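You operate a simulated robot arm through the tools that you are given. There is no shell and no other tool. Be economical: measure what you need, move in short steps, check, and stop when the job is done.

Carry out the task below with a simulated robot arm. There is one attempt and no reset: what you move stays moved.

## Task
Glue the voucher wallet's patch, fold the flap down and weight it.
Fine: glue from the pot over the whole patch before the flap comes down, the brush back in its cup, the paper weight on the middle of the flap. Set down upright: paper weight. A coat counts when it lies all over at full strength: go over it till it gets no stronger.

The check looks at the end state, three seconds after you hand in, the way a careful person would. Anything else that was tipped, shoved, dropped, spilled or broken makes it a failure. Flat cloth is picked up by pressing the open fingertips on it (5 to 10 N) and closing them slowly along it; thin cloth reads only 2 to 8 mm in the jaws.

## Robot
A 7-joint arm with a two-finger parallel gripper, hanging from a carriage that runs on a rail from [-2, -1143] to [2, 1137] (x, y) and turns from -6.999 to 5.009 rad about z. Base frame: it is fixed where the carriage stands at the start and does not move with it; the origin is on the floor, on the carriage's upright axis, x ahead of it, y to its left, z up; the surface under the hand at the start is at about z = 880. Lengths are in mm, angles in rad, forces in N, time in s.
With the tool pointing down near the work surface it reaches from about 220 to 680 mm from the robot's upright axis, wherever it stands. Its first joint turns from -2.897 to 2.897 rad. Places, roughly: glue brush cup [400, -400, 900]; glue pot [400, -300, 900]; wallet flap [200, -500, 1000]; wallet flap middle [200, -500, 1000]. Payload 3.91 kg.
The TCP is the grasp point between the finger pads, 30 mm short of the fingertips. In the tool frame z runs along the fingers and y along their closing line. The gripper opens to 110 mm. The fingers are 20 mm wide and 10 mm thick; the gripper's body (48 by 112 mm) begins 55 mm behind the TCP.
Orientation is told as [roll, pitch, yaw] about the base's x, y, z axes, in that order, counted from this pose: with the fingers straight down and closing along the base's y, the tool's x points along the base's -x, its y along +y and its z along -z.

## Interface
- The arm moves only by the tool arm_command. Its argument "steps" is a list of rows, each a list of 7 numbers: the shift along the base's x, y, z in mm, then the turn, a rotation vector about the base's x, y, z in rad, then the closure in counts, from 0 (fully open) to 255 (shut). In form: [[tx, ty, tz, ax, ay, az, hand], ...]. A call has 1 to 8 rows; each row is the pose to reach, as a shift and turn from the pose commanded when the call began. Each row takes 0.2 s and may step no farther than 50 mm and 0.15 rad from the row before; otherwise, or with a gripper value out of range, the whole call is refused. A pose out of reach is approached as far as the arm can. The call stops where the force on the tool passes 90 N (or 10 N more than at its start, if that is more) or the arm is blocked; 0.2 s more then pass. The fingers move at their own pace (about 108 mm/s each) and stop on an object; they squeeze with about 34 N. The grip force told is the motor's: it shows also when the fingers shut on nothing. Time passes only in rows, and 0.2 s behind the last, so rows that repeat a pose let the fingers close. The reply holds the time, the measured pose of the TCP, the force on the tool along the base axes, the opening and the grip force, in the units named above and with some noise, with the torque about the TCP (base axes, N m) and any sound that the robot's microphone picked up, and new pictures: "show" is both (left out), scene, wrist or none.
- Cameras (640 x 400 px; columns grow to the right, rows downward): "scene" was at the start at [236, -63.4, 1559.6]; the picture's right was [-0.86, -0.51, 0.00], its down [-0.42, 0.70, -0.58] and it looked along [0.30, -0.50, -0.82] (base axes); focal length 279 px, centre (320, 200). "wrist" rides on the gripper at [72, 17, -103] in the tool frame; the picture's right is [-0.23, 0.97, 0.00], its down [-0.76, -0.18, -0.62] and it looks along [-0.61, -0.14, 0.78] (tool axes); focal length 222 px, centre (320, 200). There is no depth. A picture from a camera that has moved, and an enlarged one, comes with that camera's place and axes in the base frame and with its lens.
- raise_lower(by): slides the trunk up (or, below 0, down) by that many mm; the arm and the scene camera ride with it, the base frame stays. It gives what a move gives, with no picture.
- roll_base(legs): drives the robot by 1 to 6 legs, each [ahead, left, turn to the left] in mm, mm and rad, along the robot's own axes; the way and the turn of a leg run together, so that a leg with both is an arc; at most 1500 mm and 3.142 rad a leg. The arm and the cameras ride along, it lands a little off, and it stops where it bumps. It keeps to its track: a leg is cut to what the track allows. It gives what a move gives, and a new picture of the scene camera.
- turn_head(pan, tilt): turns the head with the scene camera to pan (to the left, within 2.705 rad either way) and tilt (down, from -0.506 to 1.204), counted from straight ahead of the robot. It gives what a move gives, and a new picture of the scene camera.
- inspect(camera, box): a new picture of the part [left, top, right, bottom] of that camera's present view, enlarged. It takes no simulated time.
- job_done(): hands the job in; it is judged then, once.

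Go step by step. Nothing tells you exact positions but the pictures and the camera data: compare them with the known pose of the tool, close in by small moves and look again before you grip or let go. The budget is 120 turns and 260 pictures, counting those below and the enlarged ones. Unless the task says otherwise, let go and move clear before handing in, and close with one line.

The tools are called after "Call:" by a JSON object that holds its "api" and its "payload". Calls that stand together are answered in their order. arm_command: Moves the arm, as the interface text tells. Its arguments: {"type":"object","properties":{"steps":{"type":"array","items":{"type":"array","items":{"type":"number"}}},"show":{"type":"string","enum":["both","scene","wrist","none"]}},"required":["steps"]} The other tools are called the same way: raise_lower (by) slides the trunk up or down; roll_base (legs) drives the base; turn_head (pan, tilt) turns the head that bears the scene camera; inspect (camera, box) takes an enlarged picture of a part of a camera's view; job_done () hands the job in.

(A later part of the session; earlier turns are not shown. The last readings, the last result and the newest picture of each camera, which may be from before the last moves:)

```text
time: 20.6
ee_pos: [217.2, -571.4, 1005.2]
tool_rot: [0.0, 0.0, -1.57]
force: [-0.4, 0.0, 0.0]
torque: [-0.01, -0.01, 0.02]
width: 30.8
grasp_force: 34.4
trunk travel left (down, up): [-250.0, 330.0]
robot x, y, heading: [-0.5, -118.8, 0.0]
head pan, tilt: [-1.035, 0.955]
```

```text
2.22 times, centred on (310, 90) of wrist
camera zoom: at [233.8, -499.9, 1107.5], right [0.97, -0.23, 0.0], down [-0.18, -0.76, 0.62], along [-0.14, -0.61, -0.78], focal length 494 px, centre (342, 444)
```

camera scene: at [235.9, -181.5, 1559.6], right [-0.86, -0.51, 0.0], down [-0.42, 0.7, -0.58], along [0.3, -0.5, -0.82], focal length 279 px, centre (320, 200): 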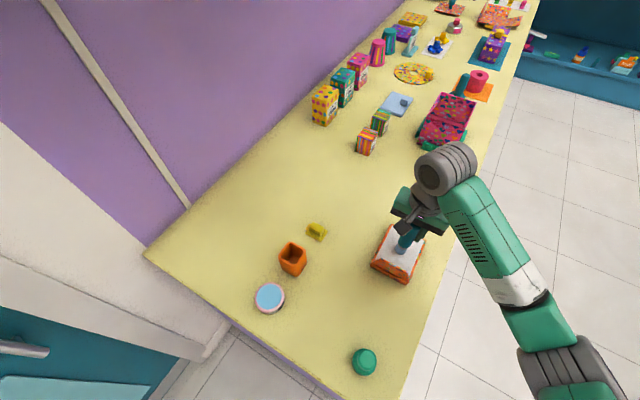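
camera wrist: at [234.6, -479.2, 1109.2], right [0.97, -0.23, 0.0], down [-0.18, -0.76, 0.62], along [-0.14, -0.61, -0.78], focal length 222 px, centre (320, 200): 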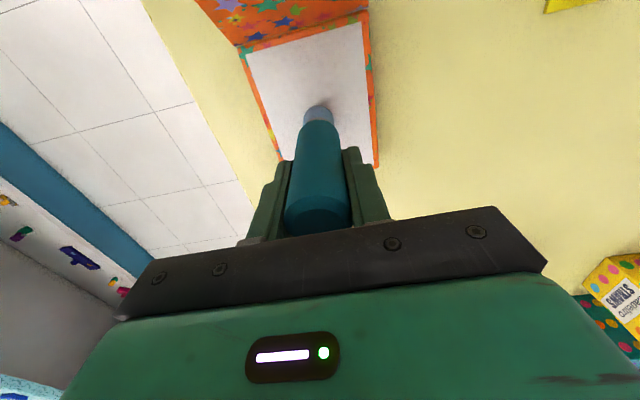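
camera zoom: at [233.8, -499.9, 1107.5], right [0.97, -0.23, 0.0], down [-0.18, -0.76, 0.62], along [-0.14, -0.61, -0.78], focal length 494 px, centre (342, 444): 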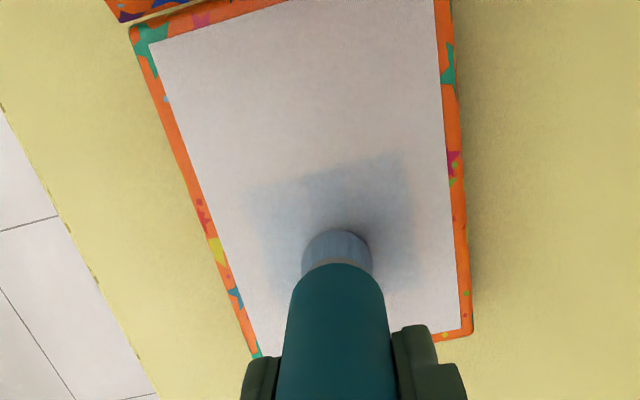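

Glue spreads in a wide swath and the wallet stays put. Pressure faded, so I press 2 mm lower and start covering systematically.

Call:
{"api": "arm_command", "payload": {"steps": [[0, -12, -2, 0, 0, 0, 255], [0, -25, -2, 0, 0, 0, 255], [-12, -25, -2, 0, 0, 0, 255], [-24, -25, -2, 0, 0, 0, 255], [-24, 0, -2, 0, 0, 0, 255], [-24, 22, -2, 0, 0, 0, 255], [-24, 44, -2, 0, 0, 0, 255], [-24, 66, -2, 0, 0, 0, 255]], "show": "none"}}

Call:
{"api": "inspect", "payload": {"camera": "scene", "box": [360, 210, 440, 290]}}

Call:
{"api": "inspect", "payload": {"camera": "wrist", "box": [200, 0, 420, 180]}}

```text
time: 22.4
ee_pos: [194.3, -506.8, 1002.9]
tool_rot: [0.0, 0.0, -1.57]
force: [-0.2, -4.7, 7.4]
torque: [-0.44, 0.06, -0.01]
width: 30.6
grasp_force: 34.5
trunk travel left (down, up): [-250.0, 330.0]
robot x, y, heading: [-3.2, -117.6, 0.001]
head pan, tilt: [-1.035, 0.955]
```

```text
5.00 times, centred on (400, 250) of scene
camera zoom: at [236.0, -182.3, 1559.7], right [-0.86, -0.51, 0.0], down [-0.42, 0.7, -0.58], along [0.3, -0.5, -0.82], focal length 1396 px, centre (-80, -50)
```

zoom: 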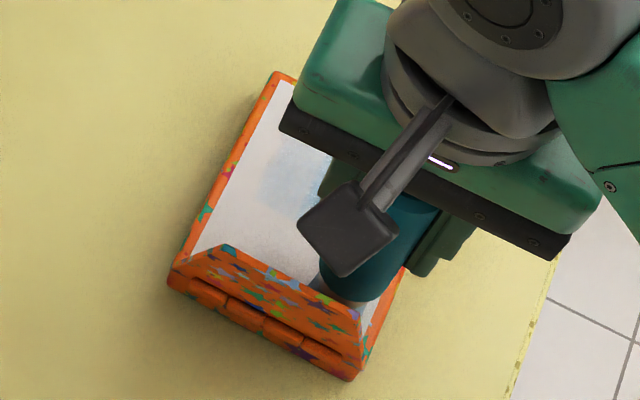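

```text
2.22 times, centred on (310, 90) of wrist
camera zoom: at [210.7, -433.9, 1105.6], right [0.97, -0.23, 0.0], down [-0.18, -0.76, 0.62], along [-0.14, -0.61, -0.78], focal length 494 px, centre (342, 444)
```

zoom: 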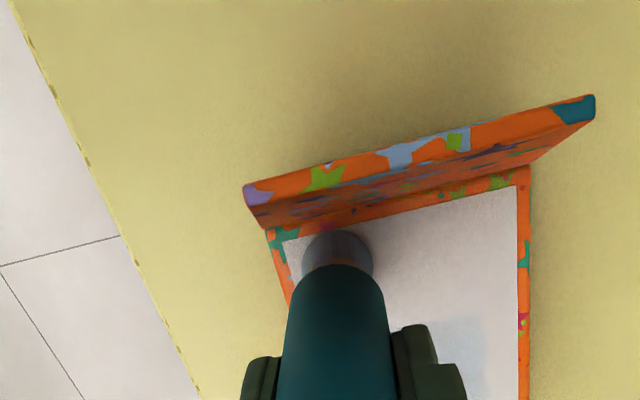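

Force is steady around 7 N with brush at the hinge corner. I continue across and down the middle.

Call:
{"api": "arm_command", "payload": {"steps": [[12, 0, 0, 0, 0, 0, 255], [24, 0, 0, 0, 0, 0, 255], [36, 0, 0, 0, 0, 0, 255], [50, 0, 0, 0, 0, 0, 255], [50, -22, 0, 0, 0, 0, 255], [50, -45, 0, 0, 0, 0, 255], [50, -68, 0, 0, 0, 0, 255], [50, -91, 0, 0, 0, 0, 255]], "show": "none"}}

Call:
{"api": "inspect", "payload": {"camera": "scene", "box": [360, 210, 440, 290]}}

Call:
{"api": "inspect", "payload": {"camera": "wrist", "box": [200, 0, 420, 180]}}

```text
time: 24.2
ee_pos: [244.9, -597.2, 1001.3]
tool_rot: [0.002, 0.0, -1.569]
force: [1.8, 6.3, 10.1]
torque: [0.74, -0.14, -0.05]
width: 30.7
grasp_force: 33.8
trunk travel left (down, up): [-250.0, 330.0]
robot x, y, heading: [3.4, -121.3, 0.003]
head pan, tilt: [-1.035, 0.955]
```

```text
5.00 times, centred on (400, 250) of scene
camera zoom: at [236.4, -181.3, 1559.6], right [-0.86, -0.51, 0.0], down [-0.42, 0.7, -0.58], along [0.3, -0.5, -0.82], focal length 1396 px, centre (-80, -50)
```

zoom: 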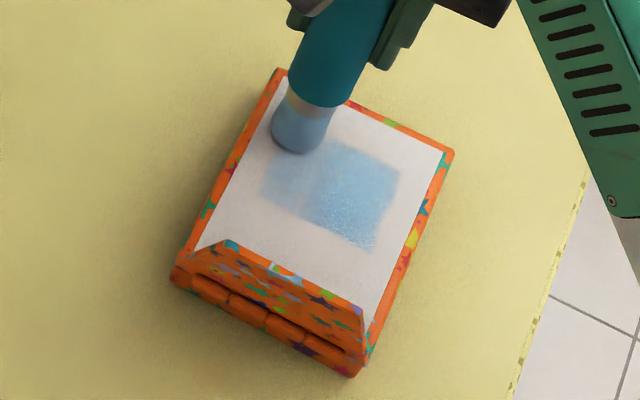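

```text
2.22 times, centred on (310, 90) of wrist
camera zoom: at [261.2, -524.5, 1103.3], right [0.97, -0.23, 0.0], down [-0.18, -0.76, 0.62], along [-0.14, -0.61, -0.78], focal length 494 px, centre (342, 444)
```

zoom: 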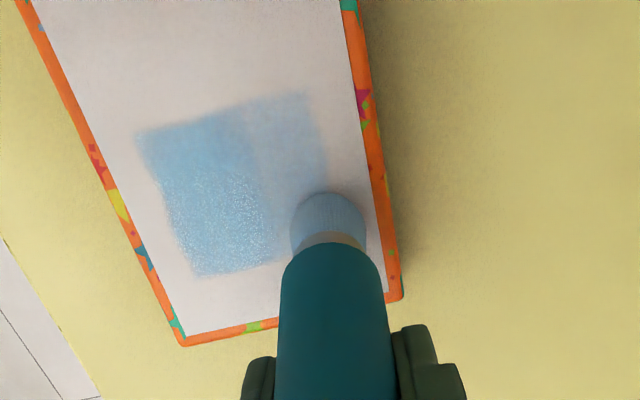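

Only a central rectangle (about x 183–250, y −584…−532) takes the glue; strokes beyond it left nothing, so that looks like the actual patch, with its right half still weaker. I stroke the right half more and compare.

Call:
{"api": "arm_command", "payload": {"steps": [[-8, 20, 0, 0, 0, 0, 255], [-8, 40, 0, 0, 0, 0, 255], [-8, 60, 0, 0, 0, 0, 255], [2, 60, 0, 0, 0, 0, 255], [2, 40, 0, 0, 0, 0, 255], [2, 20, 0, 0, 0, 0, 255], [2, 5, 0, 0, 0, 0, 255]], "show": "none"}}

Call:
{"api": "inspect", "payload": {"camera": "scene", "box": [360, 210, 440, 290]}}

Call:
{"api": "inspect", "payload": {"camera": "wrist", "box": [200, 0, 420, 180]}}

```text
time: 25.8
ee_pos: [245.9, -592.9, 1003.1]
tool_rot: [-0.001, 0.001, -1.569]
force: [-0.5, 0.0, -0.6]
torque: [-0.01, -0.01, 0.03]
width: 30.3
grasp_force: 34.0
trunk travel left (down, up): [-250.0, 330.0]
robot x, y, heading: [2.2, -118.2, 0.002]
head pan, tilt: [-1.035, 0.955]
```

```text
5.00 times, centred on (400, 250) of scene
camera zoom: at [235.9, -181.5, 1559.6], right [-0.86, -0.51, 0.0], down [-0.42, 0.7, -0.58], along [0.3, -0.5, -0.82], focal length 1396 px, centre (-80, -50)
```

zoom: 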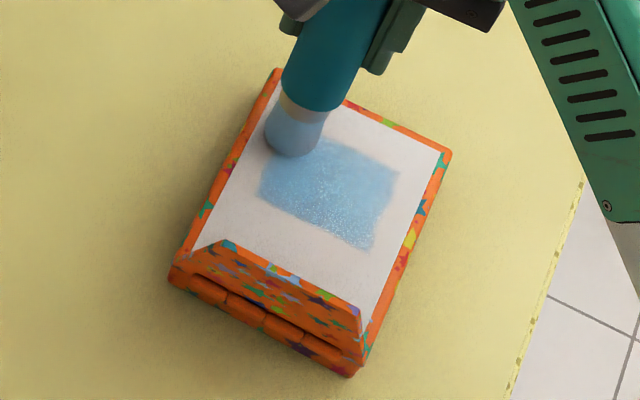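

```text
2.22 times, centred on (310, 90) of wrist
camera zoom: at [262.6, -519.7, 1105.5], right [0.97, -0.23, 0.0], down [-0.18, -0.76, 0.62], along [-0.14, -0.61, -0.78], focal length 494 px, centre (342, 444)
```

zoom: 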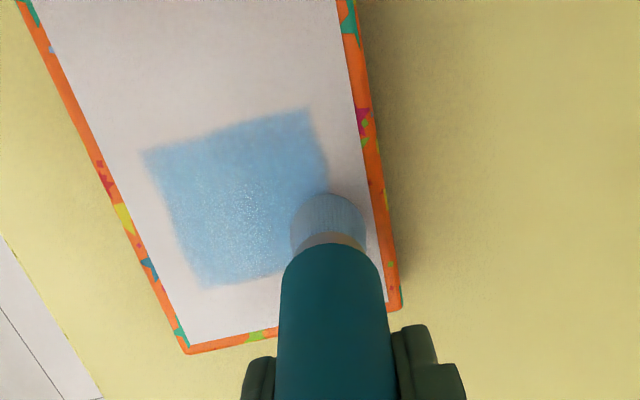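

The rectangle's bounds held, confirming the patch. Brush contact faded again, so I press 1.5 mm more and raster slowly over the whole rectangle.

Call:
{"api": "arm_command", "payload": {"steps": [[0, 8, -2, 0, 0, 0, 255], [0, 32, -2, 0, 0, 0, 255], [0, 56, -2, 0, 0, 0, 255], [-12, 56, -2, 0, 0, 0, 255], [-12, 32, -2, 0, 0, 0, 255], [-12, 8, -2, 0, 0, 0, 255], [-26, 8, -2, 0, 0, 0, 255], [-26, 32, -2, 0, 0, 0, 255]], "show": "none"}}

Call:
{"api": "arm_command", "payload": {"steps": [[0, 24, 0, 0, 0, 0, 255], [-14, 24, 0, 0, 0, 0, 255], [-14, 0, 0, 0, 0, 0, 255], [-14, -24, 0, 0, 0, 0, 255], [-28, -24, 0, 0, 0, 0, 255], [-28, 0, 0, 0, 0, 0, 255], [-28, 24, 0, 0, 0, 0, 255], [-28, 24, 0, 0, 0, 0, 255]], "show": "none"}}

Call:
{"api": "arm_command", "payload": {"steps": [[0, 0, 20, 0, 0, 0, 255], [30, -50, 50, 0, 0, 0, 255], [60, -70, 80, 0, 0, 0, 255], [60, -70, 80, 0, 0, 0, 255]], "show": "none"}}

Call:
{"api": "inspect", "payload": {"camera": "scene", "box": [360, 210, 440, 290]}}

Call:
{"api": "inspect", "payload": {"camera": "wrist", "box": [200, 0, 420, 180]}}

```text
time: 27.6
ee_pos: [220.4, -561.4, 1001.6]
tool_rot: [-0.002, -0.002, -1.572]
force: [-1.3, -3.9, 5.4]
torque: [-0.26, 0.03, 0.02]
width: 30.1
grasp_force: 33.8
trunk travel left (down, up): [-250.0, 330.0]
robot x, y, heading: [-0.1, -118.7, -0.0]
head pan, tilt: [-1.035, 0.955]
```

```text
time: 29.4
ee_pos: [191.1, -537.0, 1001.6]
tool_rot: [0.0, 0.001, -1.569]
force: [0.1, -0.1, -0.6]
torque: [0.02, -0.02, 0.0]
width: 30.3
grasp_force: 34.0
trunk travel left (down, up): [-250.0, 330.0]
robot x, y, heading: [3.6, -120.0, -0.0]
head pan, tilt: [-1.035, 0.955]
```

```text
refused: row 2 steps farther than a row can; nothing moved
```

```text
5.00 times, centred on (400, 250) of scene
camera zoom: at [235.9, -181.4, 1559.6], right [-0.86, -0.51, 0.0], down [-0.42, 0.7, -0.58], along [0.3, -0.5, -0.82], focal length 1396 px, centre (-80, -50)
```

zoom: 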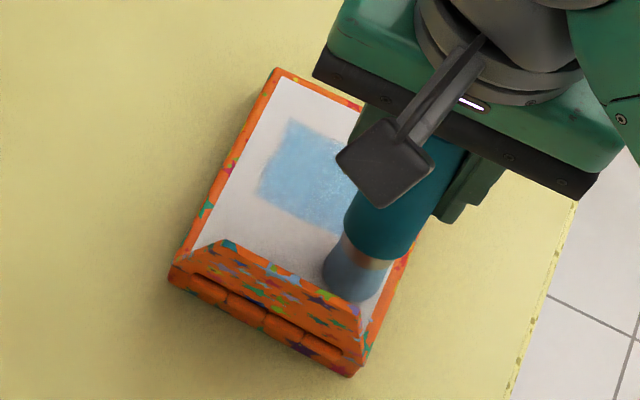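

```text
2.22 times, centred on (310, 90) of wrist
camera zoom: at [208.0, -463.8, 1103.3], right [0.97, -0.23, 0.0], down [-0.18, -0.76, 0.62], along [-0.14, -0.61, -0.78], focal length 494 px, centre (342, 444)
```

zoom: 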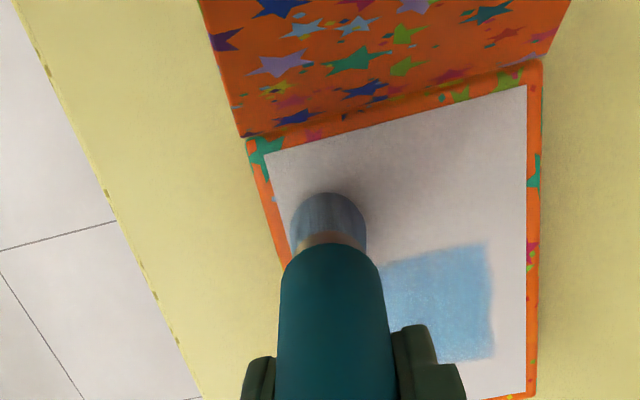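

Let me lift clear and look at the coat evenly.

Call:
{"api": "arm_command", "payload": {"steps": [[0, 0, 25, 0, 0, 0, 255], [25, 0, 60, 0, 0, 0, 255], [60, 0, 90, 0, 0, 0, 255], [100, 0, 110, 0, 0, 0, 255], [120, 0, 110, 0, 0, 0, 255], [120, 0, 110, 0, 0, 0, 255]], "show": "none"}}

Call:
{"api": "inspect", "payload": {"camera": "scene", "box": [370, 210, 440, 280]}}

Call:
{"api": "inspect", "payload": {"camera": "wrist", "box": [140, 0, 360, 180]}}

```text
time: 30.8
ee_pos: [313.7, -535.2, 1110.0]
tool_rot: [0.0, 0.002, -1.568]
force: [0.1, -0.3, 0.1]
torque: [0.03, 0.02, 0.01]
width: 30.4
grasp_force: 33.8
trunk travel left (down, up): [-250.0, 330.0]
robot x, y, heading: [1.0, -116.4, -0.001]
head pan, tilt: [-1.035, 0.955]
```

```text
5.71 times, centred on (405, 245) of scene
camera zoom: at [236.0, -181.4, 1559.7], right [-0.86, -0.51, 0.0], down [-0.42, 0.7, -0.58], along [0.3, -0.5, -0.82], focal length 1596 px, centre (-166, -57)
```

zoom: 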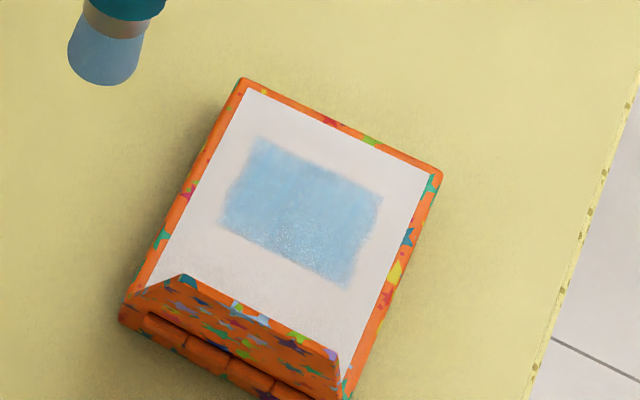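

```text
2.22 times, centred on (250, 90) of wrist
camera zoom: at [329.4, -463.1, 1212.5], right [0.97, -0.23, 0.0], down [-0.18, -0.76, 0.62], along [-0.14, -0.61, -0.78], focal length 494 px, centre (476, 444)
```

zoom: 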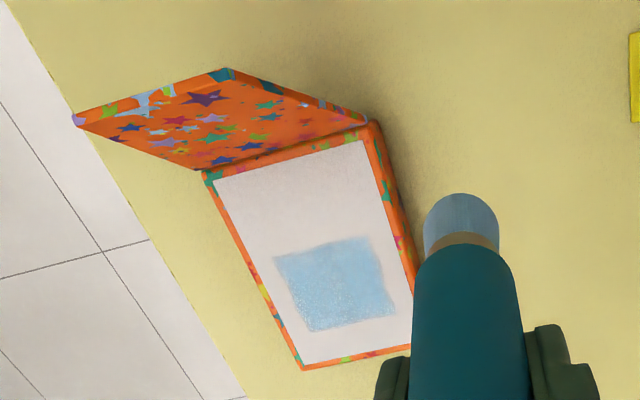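

The coat is a bit uneven, so I reload from the pot for a further coat.

Call:
{"api": "arm_command", "payload": {"steps": [[20, 40, 10, 0, 0, 0, 255], [41, 82, 10, 0, 0, 0, 255], [62, 124, 10, 0, 0, 0, 255], [83, 165, 10, 0, 0, 0, 255], [104, 206, 10, 0, 0, 0, 255], [125, 247, 0, 0, 0, 0, 255], [125, 247, -50, 0, 0, 0, 255], [125, 247, -90, 0, 0, 0, 255]], "show": "wrist"}}

```text
time: 32.6
ee_pos: [437.0, -287.2, 1022.7]
tool_rot: [0.0, -0.001, -1.569]
force: [-0.6, 0.0, -0.3]
torque: [0.03, -0.01, 0.03]
width: 30.2
grasp_force: 34.5
trunk travel left (down, up): [-250.0, 330.0]
robot x, y, heading: [2.7, -117.8, 0.002]
head pan, tilt: [-1.035, 0.955]
camera wrist: at [452.8, -215.0, 1124.4], right [0.97, -0.23, 0.0], down [-0.18, -0.76, 0.62], along [-0.14, -0.61, -0.78], focal length 222 px, centre (320, 200)
```

wrist: 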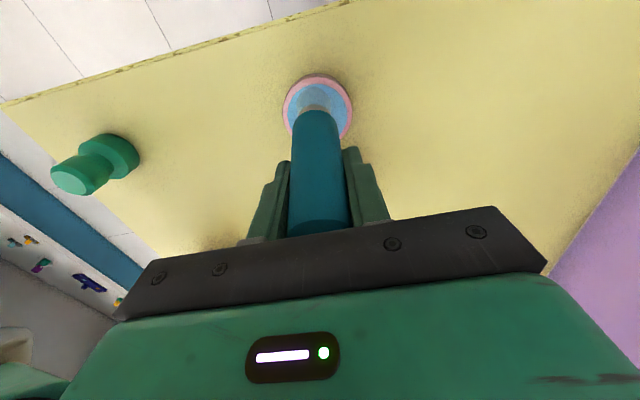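

The brush looks slightly rotated in the grip; let me check.

Call:
{"api": "inspect", "payload": {"camera": "wrist", "box": [240, 60, 400, 240]}}

Call:
{"api": "inspect", "payload": {"camera": "scene", "box": [220, 220, 320, 320]}}

```text
2.22 times, centred on (320, 150) of wrist
camera zoom: at [452.8, -215.0, 1124.4], right [0.97, -0.23, 0.0], down [-0.18, -0.76, 0.62], along [-0.14, -0.61, -0.78], focal length 494 px, centre (320, 311)
```

zoom: 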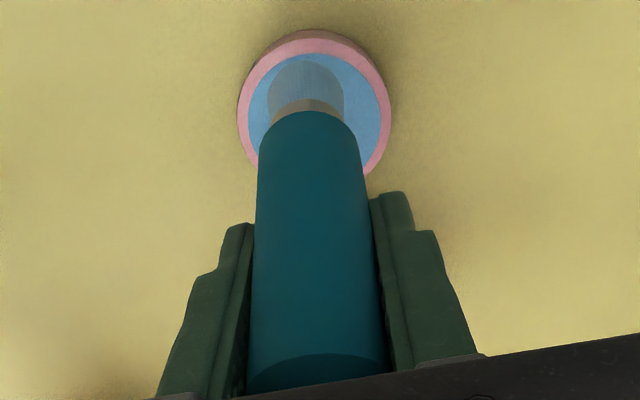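

```text
4.00 times, centred on (270, 270) of scene
camera zoom: at [235.9, -181.4, 1559.7], right [-0.86, -0.51, 0.0], down [-0.42, 0.7, -0.58], along [0.3, -0.5, -0.82], focal length 1117 px, centre (520, -80)
```

zoom: 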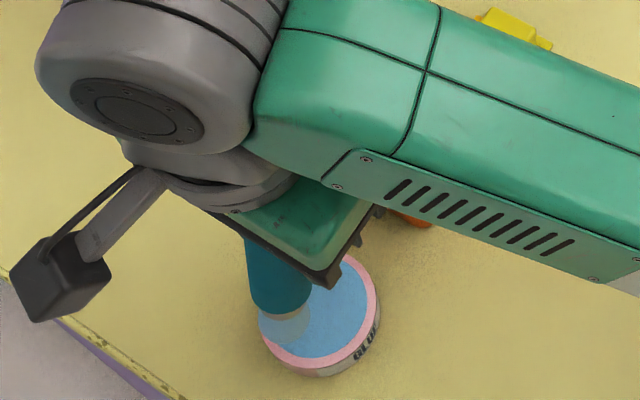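

The brush has tilted ~8° so its tip sits ~15 mm toward +y. I compensate by rolling the hand −0.14 rad, shifting so that the tip stays centred, then dip gently.

Call:
{"api": "arm_command", "payload": {"steps": [[0, -2, 8, -0.07, 0, 0, 255], [0, -3, 8, -0.14, 0, 0, 255], [0, -3, 8, -0.14, 0, 0, 255]], "show": "wrist"}}

Call:
{"api": "inspect", "payload": {"camera": "scene", "box": [220, 220, 320, 320]}}

```text
time: 33.4
ee_pos: [437.2, -291.6, 1029.2]
tool_rot: [0.0, -0.139, -1.569]
force: [-0.5, -0.6, -0.5]
torque: [-0.01, -0.02, 0.02]
width: 30.5
grasp_force: 34.2
trunk travel left (down, up): [-250.0, 330.0]
robot x, y, heading: [2.5, -112.8, -0.001]
head pan, tilt: [-1.035, 0.955]
camera wrist: at [452.7, -204.9, 1120.0], right [0.97, -0.22, 0.03], down [-0.18, -0.67, 0.72], along [-0.14, -0.71, -0.69], focal length 222 px, centre (320, 200)
```

wrist: 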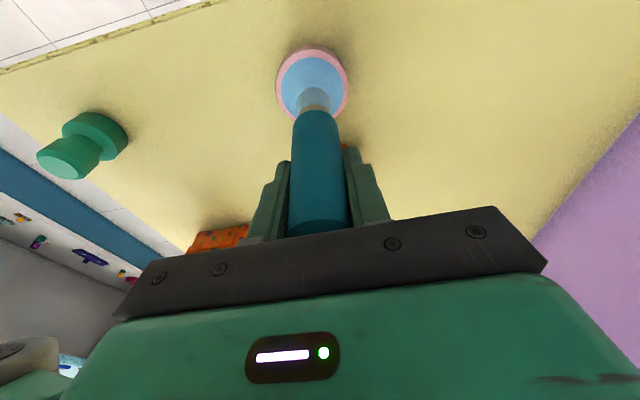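

```text
4.00 times, centred on (270, 270) of scene
camera zoom: at [235.9, -181.5, 1559.6], right [-0.86, -0.51, 0.0], down [-0.42, 0.7, -0.58], along [0.3, -0.5, -0.82], focal length 1117 px, centre (520, -80)
```

zoom: 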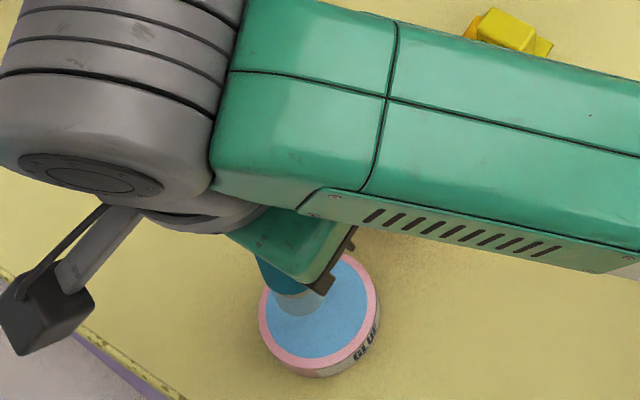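

Tip is over the pot now. Dipping gently.

Call:
{"api": "arm_command", "payload": {"steps": [[0, 0, -15, 0, 0, 0, 255], [0, 0, -23, 0, 0, 0, 255], [0, 0, -25, 0, 0, 0, 255], [0, 0, -25, 0, 0, 0, 255]], "show": "wrist"}}

```text
time: 34.4
ee_pos: [438.3, -291.4, 1003.3]
tool_rot: [0.001, -0.14, -1.569]
force: [-0.5, -0.3, -0.7]
torque: [-0.04, -0.03, 0.0]
width: 30.5
grasp_force: 33.7
trunk travel left (down, up): [-250.0, 330.0]
robot x, y, heading: [-2.6, -119.1, -0.001]
head pan, tilt: [-1.035, 0.955]
camera wrist: at [454.3, -205.7, 1094.8], right [0.97, -0.22, 0.03], down [-0.18, -0.67, 0.72], along [-0.14, -0.71, -0.69], focal length 222 px, centre (320, 200)
```

wrist: 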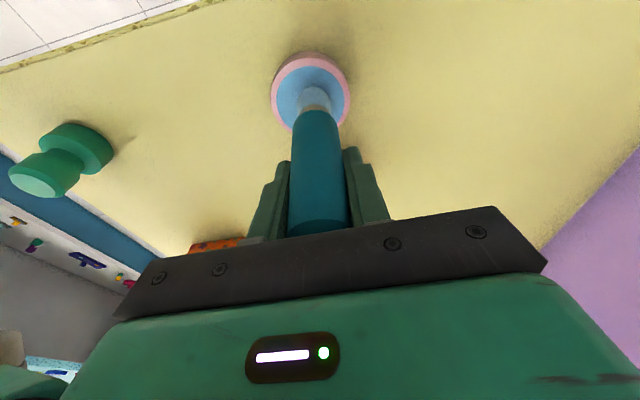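

Call:
{"api": "arm_command", "payload": {"steps": [[0, 0, -2, 0, 0, 0, 255], [0, 0, -4, 0, 0, 0, 255], [0, 0, -4, 0, 0, 0, 255]], "show": "none"}}

Call:
{"api": "inspect", "payload": {"camera": "wrist", "box": [240, 40, 400, 140]}}

```text
time: 35.2
ee_pos: [437.2, -292.1, 1000.4]
tool_rot: [0.001, -0.14, -1.57]
force: [-0.4, -0.2, -0.4]
torque: [-0.01, -0.04, 0.01]
width: 30.0
grasp_force: 34.2
trunk travel left (down, up): [-250.0, 330.0]
robot x, y, heading: [3.5, -116.6, 0.003]
head pan, tilt: [-1.035, 0.955]
```

```text
4.00 times, centred on (320, 90) of wrist
camera zoom: at [454.2, -206.2, 1090.9], right [0.97, -0.22, 0.03], down [-0.18, -0.67, 0.72], along [-0.14, -0.71, -0.69], focal length 888 px, centre (320, 640)
```

zoom: 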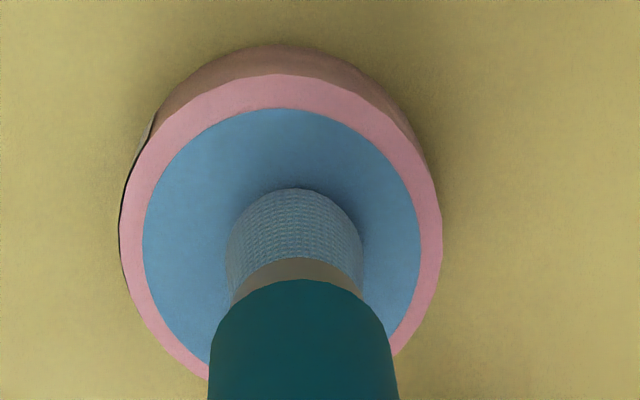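

Not in contact yet (brush slid a bit up in the grip); 3 mm more.

Call:
{"api": "arm_command", "payload": {"steps": [[0, 0, -2, 0, 0, 0, 255], [0, 0, -3, 0, 0, 0, 255], [0, 0, -3, 0, 0, 0, 255]], "show": "none"}}

```text
time: 36.0
ee_pos: [437.6, -290.9, 998.4]
tool_rot: [-0.001, -0.141, -1.569]
force: [-2.6, 1.3, 6.2]
torque: [0.04, 0.21, 0.0]
width: 30.5
grasp_force: 34.0
trunk travel left (down, up): [-250.0, 330.0]
robot x, y, heading: [3.4, -118.0, -0.001]
head pan, tilt: [-1.035, 0.955]
```

Loaded with 6 N. Lifting and returning to the patch.

Call:
{"api": "arm_command", "payload": {"steps": [[0, 0, 20, 0, 0, 0, 255], [0, 0, 60, 0, 0, 0, 255], [0, 0, 105, 0, 0, 0, 255], [-20, -30, 130, 0, 0, 0, 255], [-45, -70, 135, 0, 0, 0, 255], [-70, -110, 135, 0, 0, 0, 255], [-95, -150, 135, 0, 0, 0, 255]], "show": "none"}}

Call:
{"api": "arm_command", "payload": {"steps": [[-25, -40, 0, 0, 0, 0, 255], [-52, -80, 0, 0, 0, 0, 255], [-86, -112, 0, 0, 0, 0, 255], [-122, -132, -20, 0, 0, 0, 255], [-124, -132, -60, 0, 0, 0, 255], [-124, -132, -100, 0, 0, 0, 255], [-124, -132, -120, 0, 0, 0, 255]]}}

Call:
{"api": "inspect", "payload": {"camera": "wrist", "box": [200, 30, 420, 210]}}

Call:
{"api": "inspect", "payload": {"camera": "scene", "box": [360, 210, 440, 290]}}

```text
time: 37.6
ee_pos: [343.9, -441.8, 1132.3]
tool_rot: [0.002, -0.141, -1.571]
force: [0.5, -0.7, -0.4]
torque: [-0.02, 0.01, 0.03]
width: 30.4
grasp_force: 34.6
trunk travel left (down, up): [-250.0, 330.0]
robot x, y, heading: [-2.6, -116.9, -0.0]
head pan, tilt: [-1.035, 0.955]
```

```text
time: 39.2
ee_pos: [218.9, -573.5, 1011.7]
tool_rot: [0.0, -0.14, -1.57]
force: [0.3, 0.2, -0.1]
torque: [0.01, 0.03, -0.03]
width: 30.3
grasp_force: 34.0
trunk travel left (down, up): [-250.0, 330.0]
robot x, y, heading: [1.8, -120.2, -0.005]
head pan, tilt: [-1.035, 0.955]
camera scene: at [235.9, -181.4, 1559.7], right [-0.86, -0.51, 0.0], down [-0.42, 0.7, -0.58], along [0.3, -0.5, -0.82], focal length 279 px, centre (320, 200)
camera wrist: at [234.8, -487.7, 1102.4], right [0.97, -0.22, 0.03], down [-0.18, -0.67, 0.72], along [-0.14, -0.71, -0.69], focal length 222 px, centre (320, 200)
```

scene: 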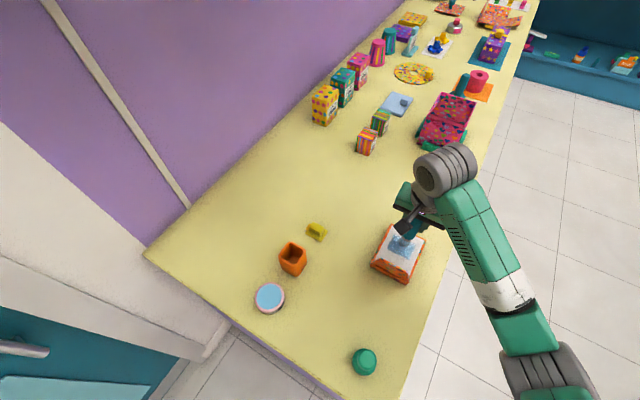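
wrist: 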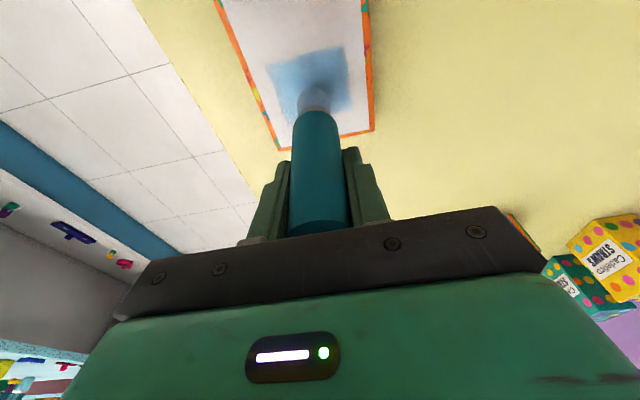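

```text
2.22 times, centred on (310, 120) of wrist
camera zoom: at [234.8, -487.7, 1102.4], right [0.97, -0.22, 0.03], down [-0.18, -0.67, 0.72], along [-0.14, -0.71, -0.69], focal length 494 px, centre (342, 378)
```

zoom: 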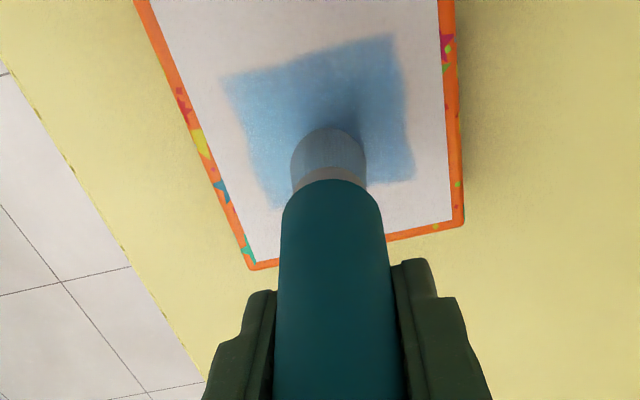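

```text
5.00 times, centred on (400, 250) of scene
camera zoom: at [235.9, -181.4, 1559.7], right [-0.86, -0.51, 0.0], down [-0.42, 0.7, -0.58], along [0.3, -0.5, -0.82], focal length 1396 px, centre (-80, -50)
```

zoom: 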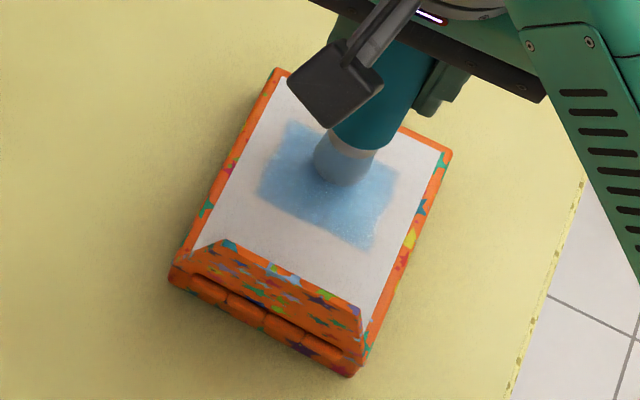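

The tip is right over the patch centre. Lowering to contact.

Call:
{"api": "arm_command", "payload": {"steps": [[0, 0, -8, 0, 0, 0, 255], [0, 0, -12, 0, 0, 0, 255], [0, 0, -14, 0, 0, 0, 255], [0, 0, -14, 0, 0, 0, 255]], "show": "none"}}

```text
time: 40.2
ee_pos: [220.5, -576.7, 1001.1]
tool_rot: [0.0, -0.144, -1.568]
force: [-6.3, 9.0, 47.3]
torque: [0.91, 0.5, -0.01]
width: 30.7
grasp_force: 34.2
trunk travel left (down, up): [-250.0, 330.0]
robot x, y, heading: [0.8, -117.4, -0.002]
head pan, tilt: [-1.035, 0.955]
```

Contact found; easing 2.5 mm and rastering with strokes along x (so drag doesn't rotate the brush in the jaws).

Call:
{"api": "arm_command", "payload": {"steps": [[0, 0, 2.5, 0, 0, 0, 255], [14, 10, 2.5, 0, 0, 0, 255], [28, 22, 2.5, 0, 0, 0, 255], [10, 22, 2.5, 0, 0, 0, 255], [-8, 22, 2.5, 0, 0, 0, 255], [-28, 22, 2.5, 0, 0, 0, 255], [-28, 11, 2.5, 0, 0, 0, 255], [-10, 11, 2.5, 0, 0, 0, 255]], "show": "none"}}

Call:
{"api": "arm_command", "payload": {"steps": [[19, 0, 0, 0, 0, 0, 255], [38, 0, 0, 0, 0, 0, 255], [38, -11, 0, 0, 0, 0, 255], [19, -11, 0, 0, 0, 0, 255], [0, -11, 0, 0, 0, 0, 255], [-18, -11, 0, 0, 0, 0, 255], [-18, -22, 0, 0, 0, 0, 255], [0, -22, 0, 0, 0, 0, 255]], "show": "none"}}

Call:
{"api": "arm_command", "payload": {"steps": [[19, 0, 0, 0, 0, 0, 255], [38, 0, 0, 0, 0, 0, 255], [38, -11, 0, 0, 0, 0, 255], [19, -11, 0, 0, 0, 0, 255], [0, -11, 0, 0, 0, 0, 255], [-18, -11, 0, 0, 0, 0, 255], [-18, -11, 0, 0, 0, 0, 255]], "show": "none"}}

Call:
{"api": "inspect", "payload": {"camera": "scene", "box": [360, 210, 440, 290]}}

Call:
{"api": "inspect", "payload": {"camera": "wrist", "box": [200, 30, 420, 210]}}

```text
time: 42.0
ee_pos: [207.4, -564.0, 1000.7]
tool_rot: [0.001, -0.141, -1.569]
force: [0.9, -1.7, 6.0]
torque: [-0.22, -0.09, 0.01]
width: 30.4
grasp_force: 34.3
trunk travel left (down, up): [-250.0, 330.0]
robot x, y, heading: [-2.7, -120.8, 0.001]
head pan, tilt: [-1.035, 0.955]
```

```text
time: 43.8
ee_pos: [209.0, -583.7, 1001.1]
tool_rot: [0.001, -0.138, -1.569]
force: [-0.2, -0.5, -0.3]
torque: [0.03, 0.0, -0.05]
width: 30.5
grasp_force: 34.1
trunk travel left (down, up): [-250.0, 330.0]
robot x, y, heading: [-1.0, -117.9, 0.001]
head pan, tilt: [-1.035, 0.955]
```

```text
time: 45.4
ee_pos: [192.3, -596.3, 1001.3]
tool_rot: [0.0, -0.141, -1.57]
force: [3.2, 0.6, 8.2]
torque: [0.05, -0.21, 0.0]
width: 30.1
grasp_force: 33.8
trunk travel left (down, up): [-250.0, 330.0]
robot x, y, heading: [3.3, -115.3, 0.003]
head pan, tilt: [-1.035, 0.955]
```

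```text
5.00 times, centred on (400, 250) of scene
camera zoom: at [236.3, -181.7, 1559.9], right [-0.86, -0.51, 0.0], down [-0.42, 0.7, -0.58], along [0.3, -0.5, -0.82], focal length 1396 px, centre (-80, -50)
```

zoom: 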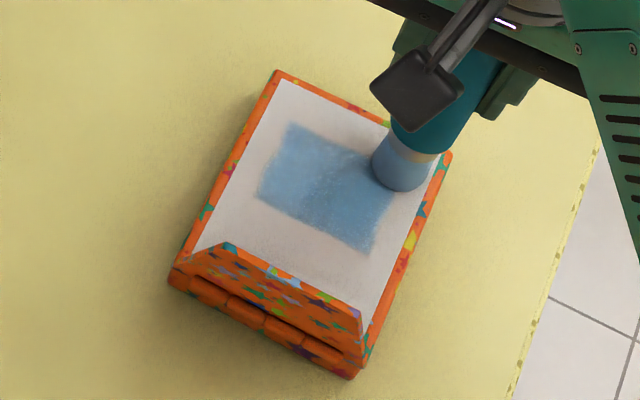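

```text
2.22 times, centred on (310, 120) of wrist
camera zoom: at [208.4, -509.6, 1091.4], right [0.97, -0.22, 0.03], down [-0.18, -0.67, 0.72], along [-0.14, -0.71, -0.69], focal length 494 px, centre (342, 378)
```

zoom: 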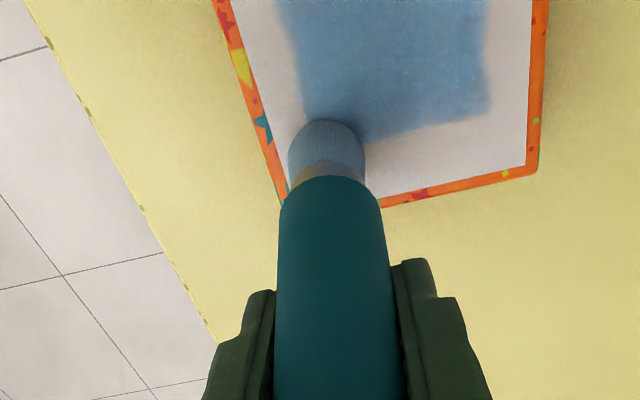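

The coat got noticeably stronger after the reload. Another raster, 1 mm lower to keep contact.

Call:
{"api": "arm_command", "payload": {"steps": [[0, 6, -1, 0, 0, 0, 255], [18, 6, -1, 0, 0, 0, 255], [36, 6, -1, 0, 0, 0, 255], [56, 6, -1, 0, 0, 0, 255], [56, 16, -1, 0, 0, 0, 255], [36, 16, -1, 0, 0, 0, 255], [18, 16, -1, 0, 0, 0, 255], [0, 16, -1, 0, 0, 0, 255]], "show": "none"}}

Call:
{"api": "arm_command", "payload": {"steps": [[0, 10, 0, 0, 0, 0, 255], [18, 10, 0, 0, 0, 0, 255], [36, 10, 0, 0, 0, 0, 255], [56, 10, 0, 0, 0, 0, 255], [56, 20, -0.5, 0, 0, 0, 255], [36, 20, -0.5, 0, 0, 0, 255], [18, 20, -0.5, 0, 0, 0, 255], [0, 20, -0.5, 0, 0, 0, 255]], "show": "none"}}

Call:
{"api": "arm_command", "payload": {"steps": [[0, 12, -0.5, 0, 0, 0, 255], [18, 12, -0.5, 0, 0, 0, 255], [36, 12, -0.5, 0, 0, 0, 255], [56, 12, -0.5, 0, 0, 0, 255], [70, 12, 20, 0, 0, 0, 255], [90, 0, 60, 0, 0, 0, 255], [110, 0, 100, 0, 0, 0, 255], [110, 0, 110, 0, 0, 0, 255]], "show": "none"}}

Call:
{"api": "inspect", "payload": {"camera": "scene", "box": [370, 210, 440, 280]}}

Call:
{"api": "inspect", "payload": {"camera": "wrist", "box": [140, 0, 360, 180]}}

```text
time: 47.2
ee_pos: [194.6, -582.2, 1000.2]
tool_rot: [0.0, -0.142, -1.569]
force: [6.3, 0.2, 14.0]
torque: [0.07, -0.5, -0.03]
width: 30.5
grasp_force: 34.9
trunk travel left (down, up): [-250.0, 330.0]
robot x, y, heading: [-2.1, -118.7, 0.004]
head pan, tilt: [-1.035, 0.955]
```

```text
time: 49.0
ee_pos: [191.5, -560.7, 999.2]
tool_rot: [0.002, -0.139, -1.569]
force: [11.0, 0.6, 18.0]
torque: [0.11, -0.97, -0.01]
width: 30.4
grasp_force: 34.1
trunk travel left (down, up): [-250.0, 330.0]
robot x, y, heading: [1.3, -120.4, 0.001]
head pan, tilt: [-1.035, 0.955]
```

```text
time: 50.8
ee_pos: [301.4, -559.1, 1109.5]
tool_rot: [0.001, -0.14, -1.57]
force: [-1.0, -0.1, 0.2]
torque: [0.01, 0.01, -0.03]
width: 30.4
grasp_force: 34.4
trunk travel left (down, up): [-250.0, 330.0]
robot x, y, heading: [-0.6, -119.9, -0.002]
head pan, tilt: [-1.035, 0.955]
```

```text
5.71 times, centred on (405, 245) of scene
camera zoom: at [236.0, -181.5, 1559.6], right [-0.86, -0.51, 0.0], down [-0.42, 0.7, -0.58], along [0.3, -0.5, -0.82], focal length 1596 px, centre (-166, -57)
```

zoom: 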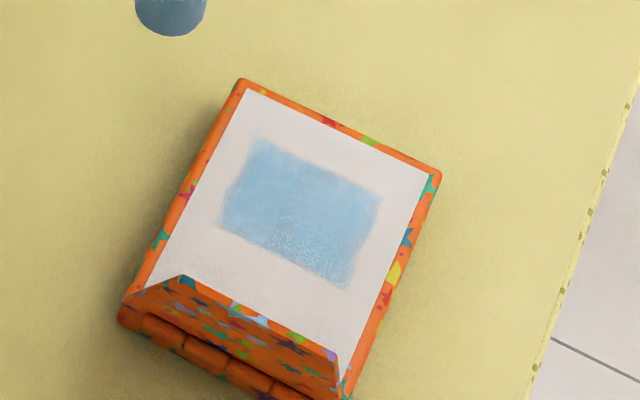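

```text
2.22 times, centred on (250, 90) of wrist
camera zoom: at [316.8, -474.3, 1200.7], right [0.97, -0.22, 0.03], down [-0.18, -0.67, 0.72], along [-0.14, -0.71, -0.69], focal length 494 px, centre (476, 444)
```

zoom: 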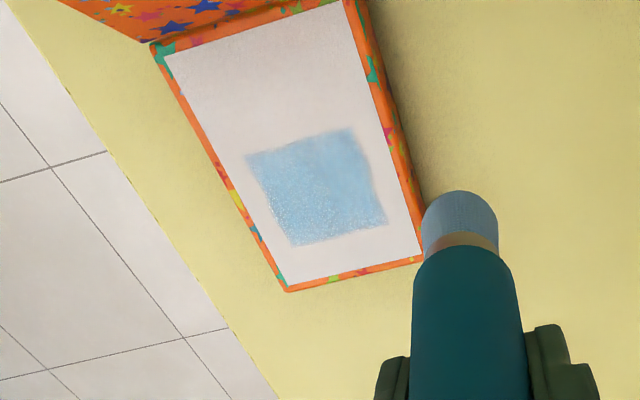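

The colour is close to what it was. I take a tight reference view, then do one more loaded coat and compare.

Call:
{"api": "inspect", "payload": {"camera": "scene", "box": [388, 222, 424, 246]}}

Call:
{"api": "arm_command", "payload": {"steps": [[22, 43, 10, 0, 0, 0, 255], [44, 87, 10, 0, 0, 0, 255], [66, 131, 10, 0, 0, 0, 255], [88, 175, 10, 0, 0, 0, 255], [112, 218, 10, 0, 0, 0, 255], [136, 260, 0, 0, 0, 0, 255], [136, 270, -45, 0, 0, 0, 255], [136, 270, -90, 0, 0, 0, 255]], "show": "wrist"}}

```text
16.00 times, centred on (406, 234) of scene
camera zoom: at [236.0, -181.5, 1559.6], right [-0.86, -0.51, 0.0], down [-0.42, 0.7, -0.58], along [0.3, -0.5, -0.82], focal length 4468 px, centre (-1056, -344)
```

zoom: 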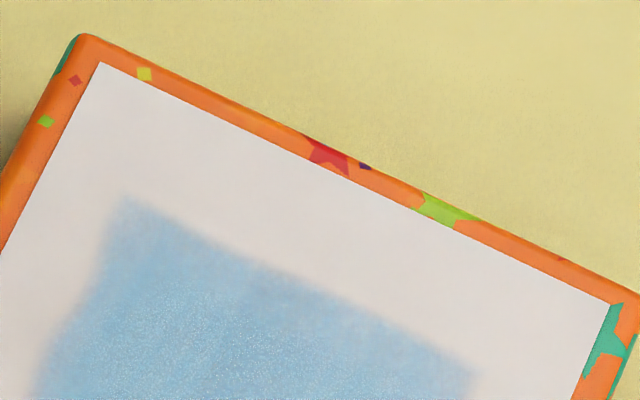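

```text
time: 52.6
ee_pos: [438.1, -290.1, 1019.3]
tool_rot: [0.001, -0.141, -1.568]
force: [0.0, -0.3, -0.6]
torque: [0.03, 0.01, -0.03]
width: 30.5
grasp_force: 34.7
trunk travel left (down, up): [-250.0, 330.0]
robot x, y, heading: [1.8, -121.1, -0.005]
head pan, tilt: [-1.035, 0.955]
camera wrist: at [454.4, -203.6, 1110.1], right [0.97, -0.22, 0.03], down [-0.18, -0.67, 0.72], along [-0.14, -0.71, -0.69], focal length 222 px, centre (320, 200)
```

wrist: 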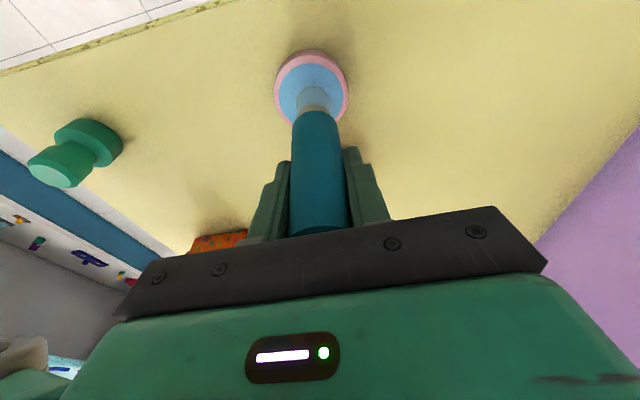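

Call:
{"api": "arm_command", "payload": {"steps": [[0, 0, -14, 0, 0, 0, 255], [0, 0, -20, 0, 0, 0, 255], [0, 0, -23, 0, 0, 0, 255], [0, 0, -23, 0, 0, 0, 255]], "show": "none"}}

```text
time: 53.6
ee_pos: [436.7, -289.9, 996.5]
tool_rot: [-0.001, -0.141, -1.569]
force: [-0.1, 0.6, -0.3]
torque: [0.0, 0.03, 0.03]
width: 30.2
grasp_force: 33.7
trunk travel left (down, up): [-250.0, 330.0]
robot x, y, heading: [-1.2, -119.8, -0.004]
head pan, tilt: [-1.035, 0.955]
```

Just short of contact; 3 mm more, then lift and return.

Call:
{"api": "arm_command", "payload": {"steps": [[0, 0, -2, 0, 0, 0, 255], [0, 0, -3, 0, 0, 0, 255], [0, 0, -3, 0, 0, 0, 255]], "show": "none"}}

Call:
{"api": "arm_command", "payload": {"steps": [[0, 0, 20, 0, 0, 0, 255], [0, 0, 60, 0, 0, 0, 255], [0, 0, 105, 0, 0, 0, 255], [-20, -30, 130, 0, 0, 0, 255], [-45, -70, 135, 0, 0, 0, 255], [-70, -110, 135, 0, 0, 0, 255], [-95, -150, 135, 0, 0, 0, 255]], "show": "none"}}

Call:
{"api": "arm_command", "payload": {"steps": [[-25, -40, 0, 0, 0, 0, 255], [-52, -80, 0, 0, 0, 0, 255], [-86, -112, 0, 0, 0, 0, 255], [-122, -132, -20, 0, 0, 0, 255], [-124, -132, -60, 0, 0, 0, 255], [-124, -132, -100, 0, 0, 0, 255], [-124, -132, -125, 0, 0, 0, 255]], "show": "none"}}

Call:
{"api": "arm_command", "payload": {"steps": [[0, 0, -6, 0, 0, 0, 255], [0, 0, -9, 0, 0, 0, 255], [0, 0, -9, 0, 0, 0, 255]], "show": "none"}}

Call:
{"api": "inspect", "payload": {"camera": "wrist", "box": [200, 30, 420, 210]}}

```text
time: 54.4
ee_pos: [437.3, -289.9, 996.0]
tool_rot: [0.004, -0.138, -1.569]
force: [-8.5, 3.6, 36.9]
torque: [0.36, 0.74, 0.03]
width: 30.4
grasp_force: 33.6
trunk travel left (down, up): [-250.0, 330.0]
robot x, y, heading: [-1.4, -119.8, 0.005]
head pan, tilt: [-1.035, 0.955]
```

```text
time: 56.0
ee_pos: [342.2, -442.8, 1127.3]
tool_rot: [0.0, -0.139, -1.567]
force: [1.0, 0.6, 0.1]
torque: [-0.05, 0.04, -0.02]
width: 30.4
grasp_force: 34.0
trunk travel left (down, up): [-250.0, 330.0]
robot x, y, heading: [-1.8, -119.6, 0.003]
head pan, tilt: [-1.035, 0.955]
```

```text
time: 57.6
ee_pos: [218.2, -571.5, 1003.8]
tool_rot: [-0.002, -0.138, -1.57]
force: [0.2, 0.7, -0.3]
torque: [0.0, 0.01, -0.02]
width: 30.3
grasp_force: 33.7
trunk travel left (down, up): [-250.0, 330.0]
robot x, y, heading: [-2.6, -122.9, 0.0]
head pan, tilt: [-1.035, 0.955]
```

```text
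time: 58.4
ee_pos: [218.3, -576.5, 996.9]
tool_rot: [0.003, -0.145, -1.572]
force: [-4.0, 4.2, 53.9]
torque: [0.6, 0.37, 0.04]
width: 31.0
grasp_force: 34.0
trunk travel left (down, up): [-250.0, 330.0]
robot x, y, heading: [0.3, -121.5, -0.003]
head pan, tilt: [-1.035, 0.955]
```

```text
2.22 times, centred on (310, 120) of wrist
camera zoom: at [234.8, -489.5, 1088.1], right [0.97, -0.22, 0.03], down [-0.18, -0.66, 0.73], along [-0.14, -0.71, -0.69], focal length 494 px, centre (342, 378)
```

zoom: 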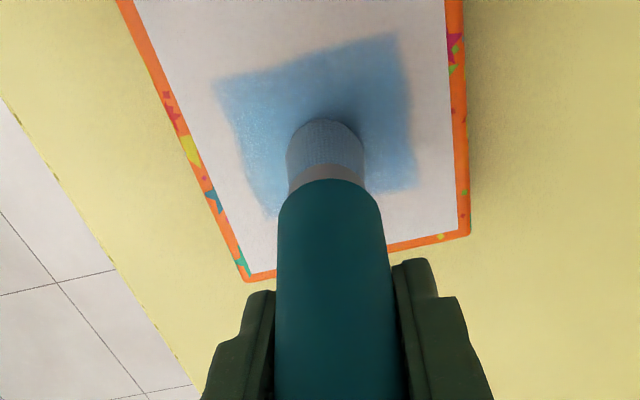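

Centred on the patch. Full raster with slightly wider extents.

Call:
{"api": "arm_command", "payload": {"steps": [[0, 0, 1.8, 0, 0, 0, 255], [16, 12, 1.8, 0, 0, 0, 255], [33, 26, 1.8, 0, 0, 0, 255], [11, 26, 1.8, 0, 0, 0, 255], [-11, 26, 1.8, 0, 0, 0, 255], [-33, 26, 1.8, 0, 0, 0, 255], [-33, 13, 1.8, 0, 0, 0, 255], [-11, 13, 1.8, 0, 0, 0, 255]], "show": "none"}}

Call:
{"api": "arm_command", "payload": {"steps": [[22, 0, 0, 0, 0, 0, 255], [44, 0, 0, 0, 0, 0, 255], [44, -13, -0.5, 0, 0, 0, 255], [22, -13, -0.5, 0, 0, 0, 255], [0, -13, -0.5, 0, 0, 0, 255], [-22, -13, -0.5, 0, 0, 0, 255], [-22, -26, -0.5, 0, 0, 0, 255], [0, -26, -0.5, 0, 0, 0, 255]], "show": "none"}}

Call:
{"api": "arm_command", "payload": {"steps": [[22, 0, 0, 0, 0, 0, 255], [44, 0, 0, 0, 0, 0, 255], [44, -13, -0.5, 0, 0, 0, 255], [22, -13, -0.5, 0, 0, 0, 255], [0, -13, -0.5, 0, 0, 0, 255], [-22, -13, -0.5, 0, 0, 0, 255], [-22, 0, -0.5, 0, 0, 0, 255], [0, 0, -0.5, 0, 0, 0, 255]], "show": "none"}}

Call:
{"api": "arm_command", "payload": {"steps": [[22, 4, 0, 0, 0, 0, 255], [44, 8, 0, 0, 0, 0, 255], [44, 20, -0.5, 0, 0, 0, 255], [22, 20, -0.5, 0, 0, 0, 255], [0, 20, -0.5, 0, 0, 0, 255], [-22, 20, -0.5, 0, 0, 0, 255], [-22, 34, -0.5, 0, 0, 0, 255], [0, 34, -0.5, 0, 0, 0, 255]], "show": "none"}}

Call:
{"api": "arm_command", "payload": {"steps": [[22, 0, 0, 0, 0, 0, 255], [44, 0, 0, 0, 0, 0, 255], [55, 0, 20, 0, 0, 0, 255], [80, 0, 60, 0, 0, 0, 255], [100, 0, 100, 0, 0, 0, 255], [100, 0, 110, 0, 0, 0, 255]], "show": "none"}}

Call:
{"api": "inspect", "payload": {"camera": "scene", "box": [370, 210, 440, 280]}}

Call:
{"api": "inspect", "payload": {"camera": "scene", "box": [388, 222, 424, 246]}}

Call:
{"api": "inspect", "payload": {"camera": "wrist", "box": [140, 0, 360, 180]}}

```text
time: 60.2
ee_pos: [207.2, -560.2, 996.4]
tool_rot: [-0.001, -0.14, -1.57]
force: [-0.9, 0.2, -0.1]
torque: [-0.03, 0.02, 0.03]
width: 30.6
grasp_force: 34.4
trunk travel left (down, up): [-250.0, 330.0]
robot x, y, heading: [-1.8, -119.3, -0.002]
head pan, tilt: [-1.035, 0.955]
```

```text
time: 62.0
ee_pos: [205.2, -584.3, 995.6]
tool_rot: [-0.001, -0.14, -1.569]
force: [-0.6, -0.5, -0.6]
torque: [0.04, 0.02, 0.0]
width: 30.6
grasp_force: 33.7
trunk travel left (down, up): [-250.0, 330.0]
robot x, y, heading: [-2.5, -121.9, 0.003]
head pan, tilt: [-1.035, 0.955]
```

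```text
time: 63.8
ee_pos: [207.9, -585.9, 994.2]
tool_rot: [0.001, -0.138, -1.567]
force: [1.4, 1.1, 5.6]
torque: [-0.04, -0.16, 0.04]
width: 30.6
grasp_force: 34.1
trunk travel left (down, up): [-250.0, 330.0]
robot x, y, heading: [0.3, -117.4, 0.001]
head pan, tilt: [-1.035, 0.955]
```

```text
time: 65.6
ee_pos: [203.5, -552.1, 995.4]
tool_rot: [-0.001, -0.142, -1.569]
force: [-11.0, -0.1, 24.5]
torque: [-0.2, 0.79, -0.08]
width: 30.5
grasp_force: 33.7
trunk travel left (down, up): [-250.0, 330.0]
robot x, y, heading: [-0.0, -115.9, -0.0]
head pan, tilt: [-1.035, 0.955]
```

```text
time: 67.0
ee_pos: [307.0, -550.9, 1103.9]
tool_rot: [0.0, -0.141, -1.569]
force: [0.3, 0.3, -0.9]
torque: [-0.05, 0.03, -0.02]
width: 30.4
grasp_force: 33.7
trunk travel left (down, up): [-250.0, 330.0]
robot x, y, heading: [0.9, -116.6, 0.001]
head pan, tilt: [-1.035, 0.955]
```

```text
5.71 times, centred on (405, 245) of scene
camera zoom: at [236.0, -181.5, 1559.6], right [-0.86, -0.51, 0.0], down [-0.42, 0.7, -0.58], along [0.3, -0.5, -0.82], focal length 1596 px, centre (-166, -57)
```

zoom: 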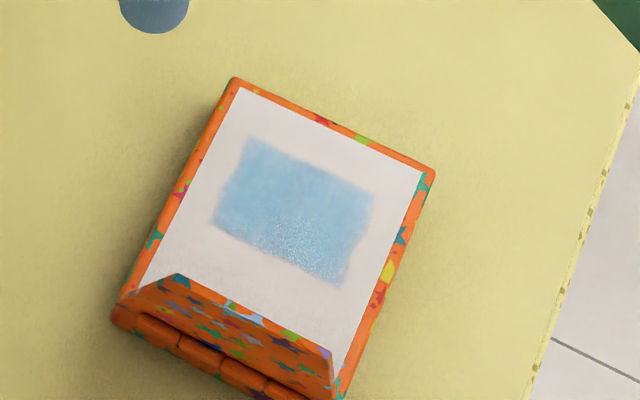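

```text
16.00 times, centred on (406, 234) of scene
camera zoom: at [236.0, -181.5, 1559.6], right [-0.86, -0.51, 0.0], down [-0.42, 0.7, -0.58], along [0.3, -0.5, -0.82], focal length 4468 px, centre (-1056, -344)
```

zoom: 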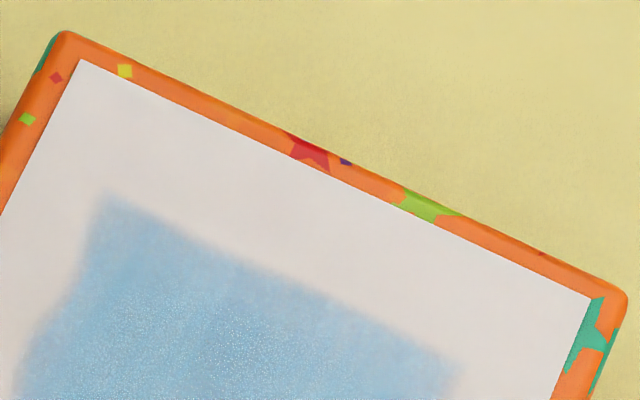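

```text
2.22 times, centred on (250, 90) of wrist
camera zoom: at [323.1, -464.8, 1195.7], right [0.97, -0.22, 0.03], down [-0.18, -0.67, 0.72], along [-0.14, -0.71, -0.69], focal length 494 px, centre (476, 444)
```

zoom: 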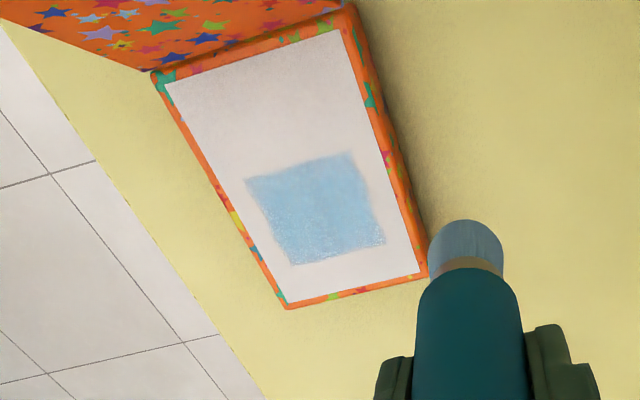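

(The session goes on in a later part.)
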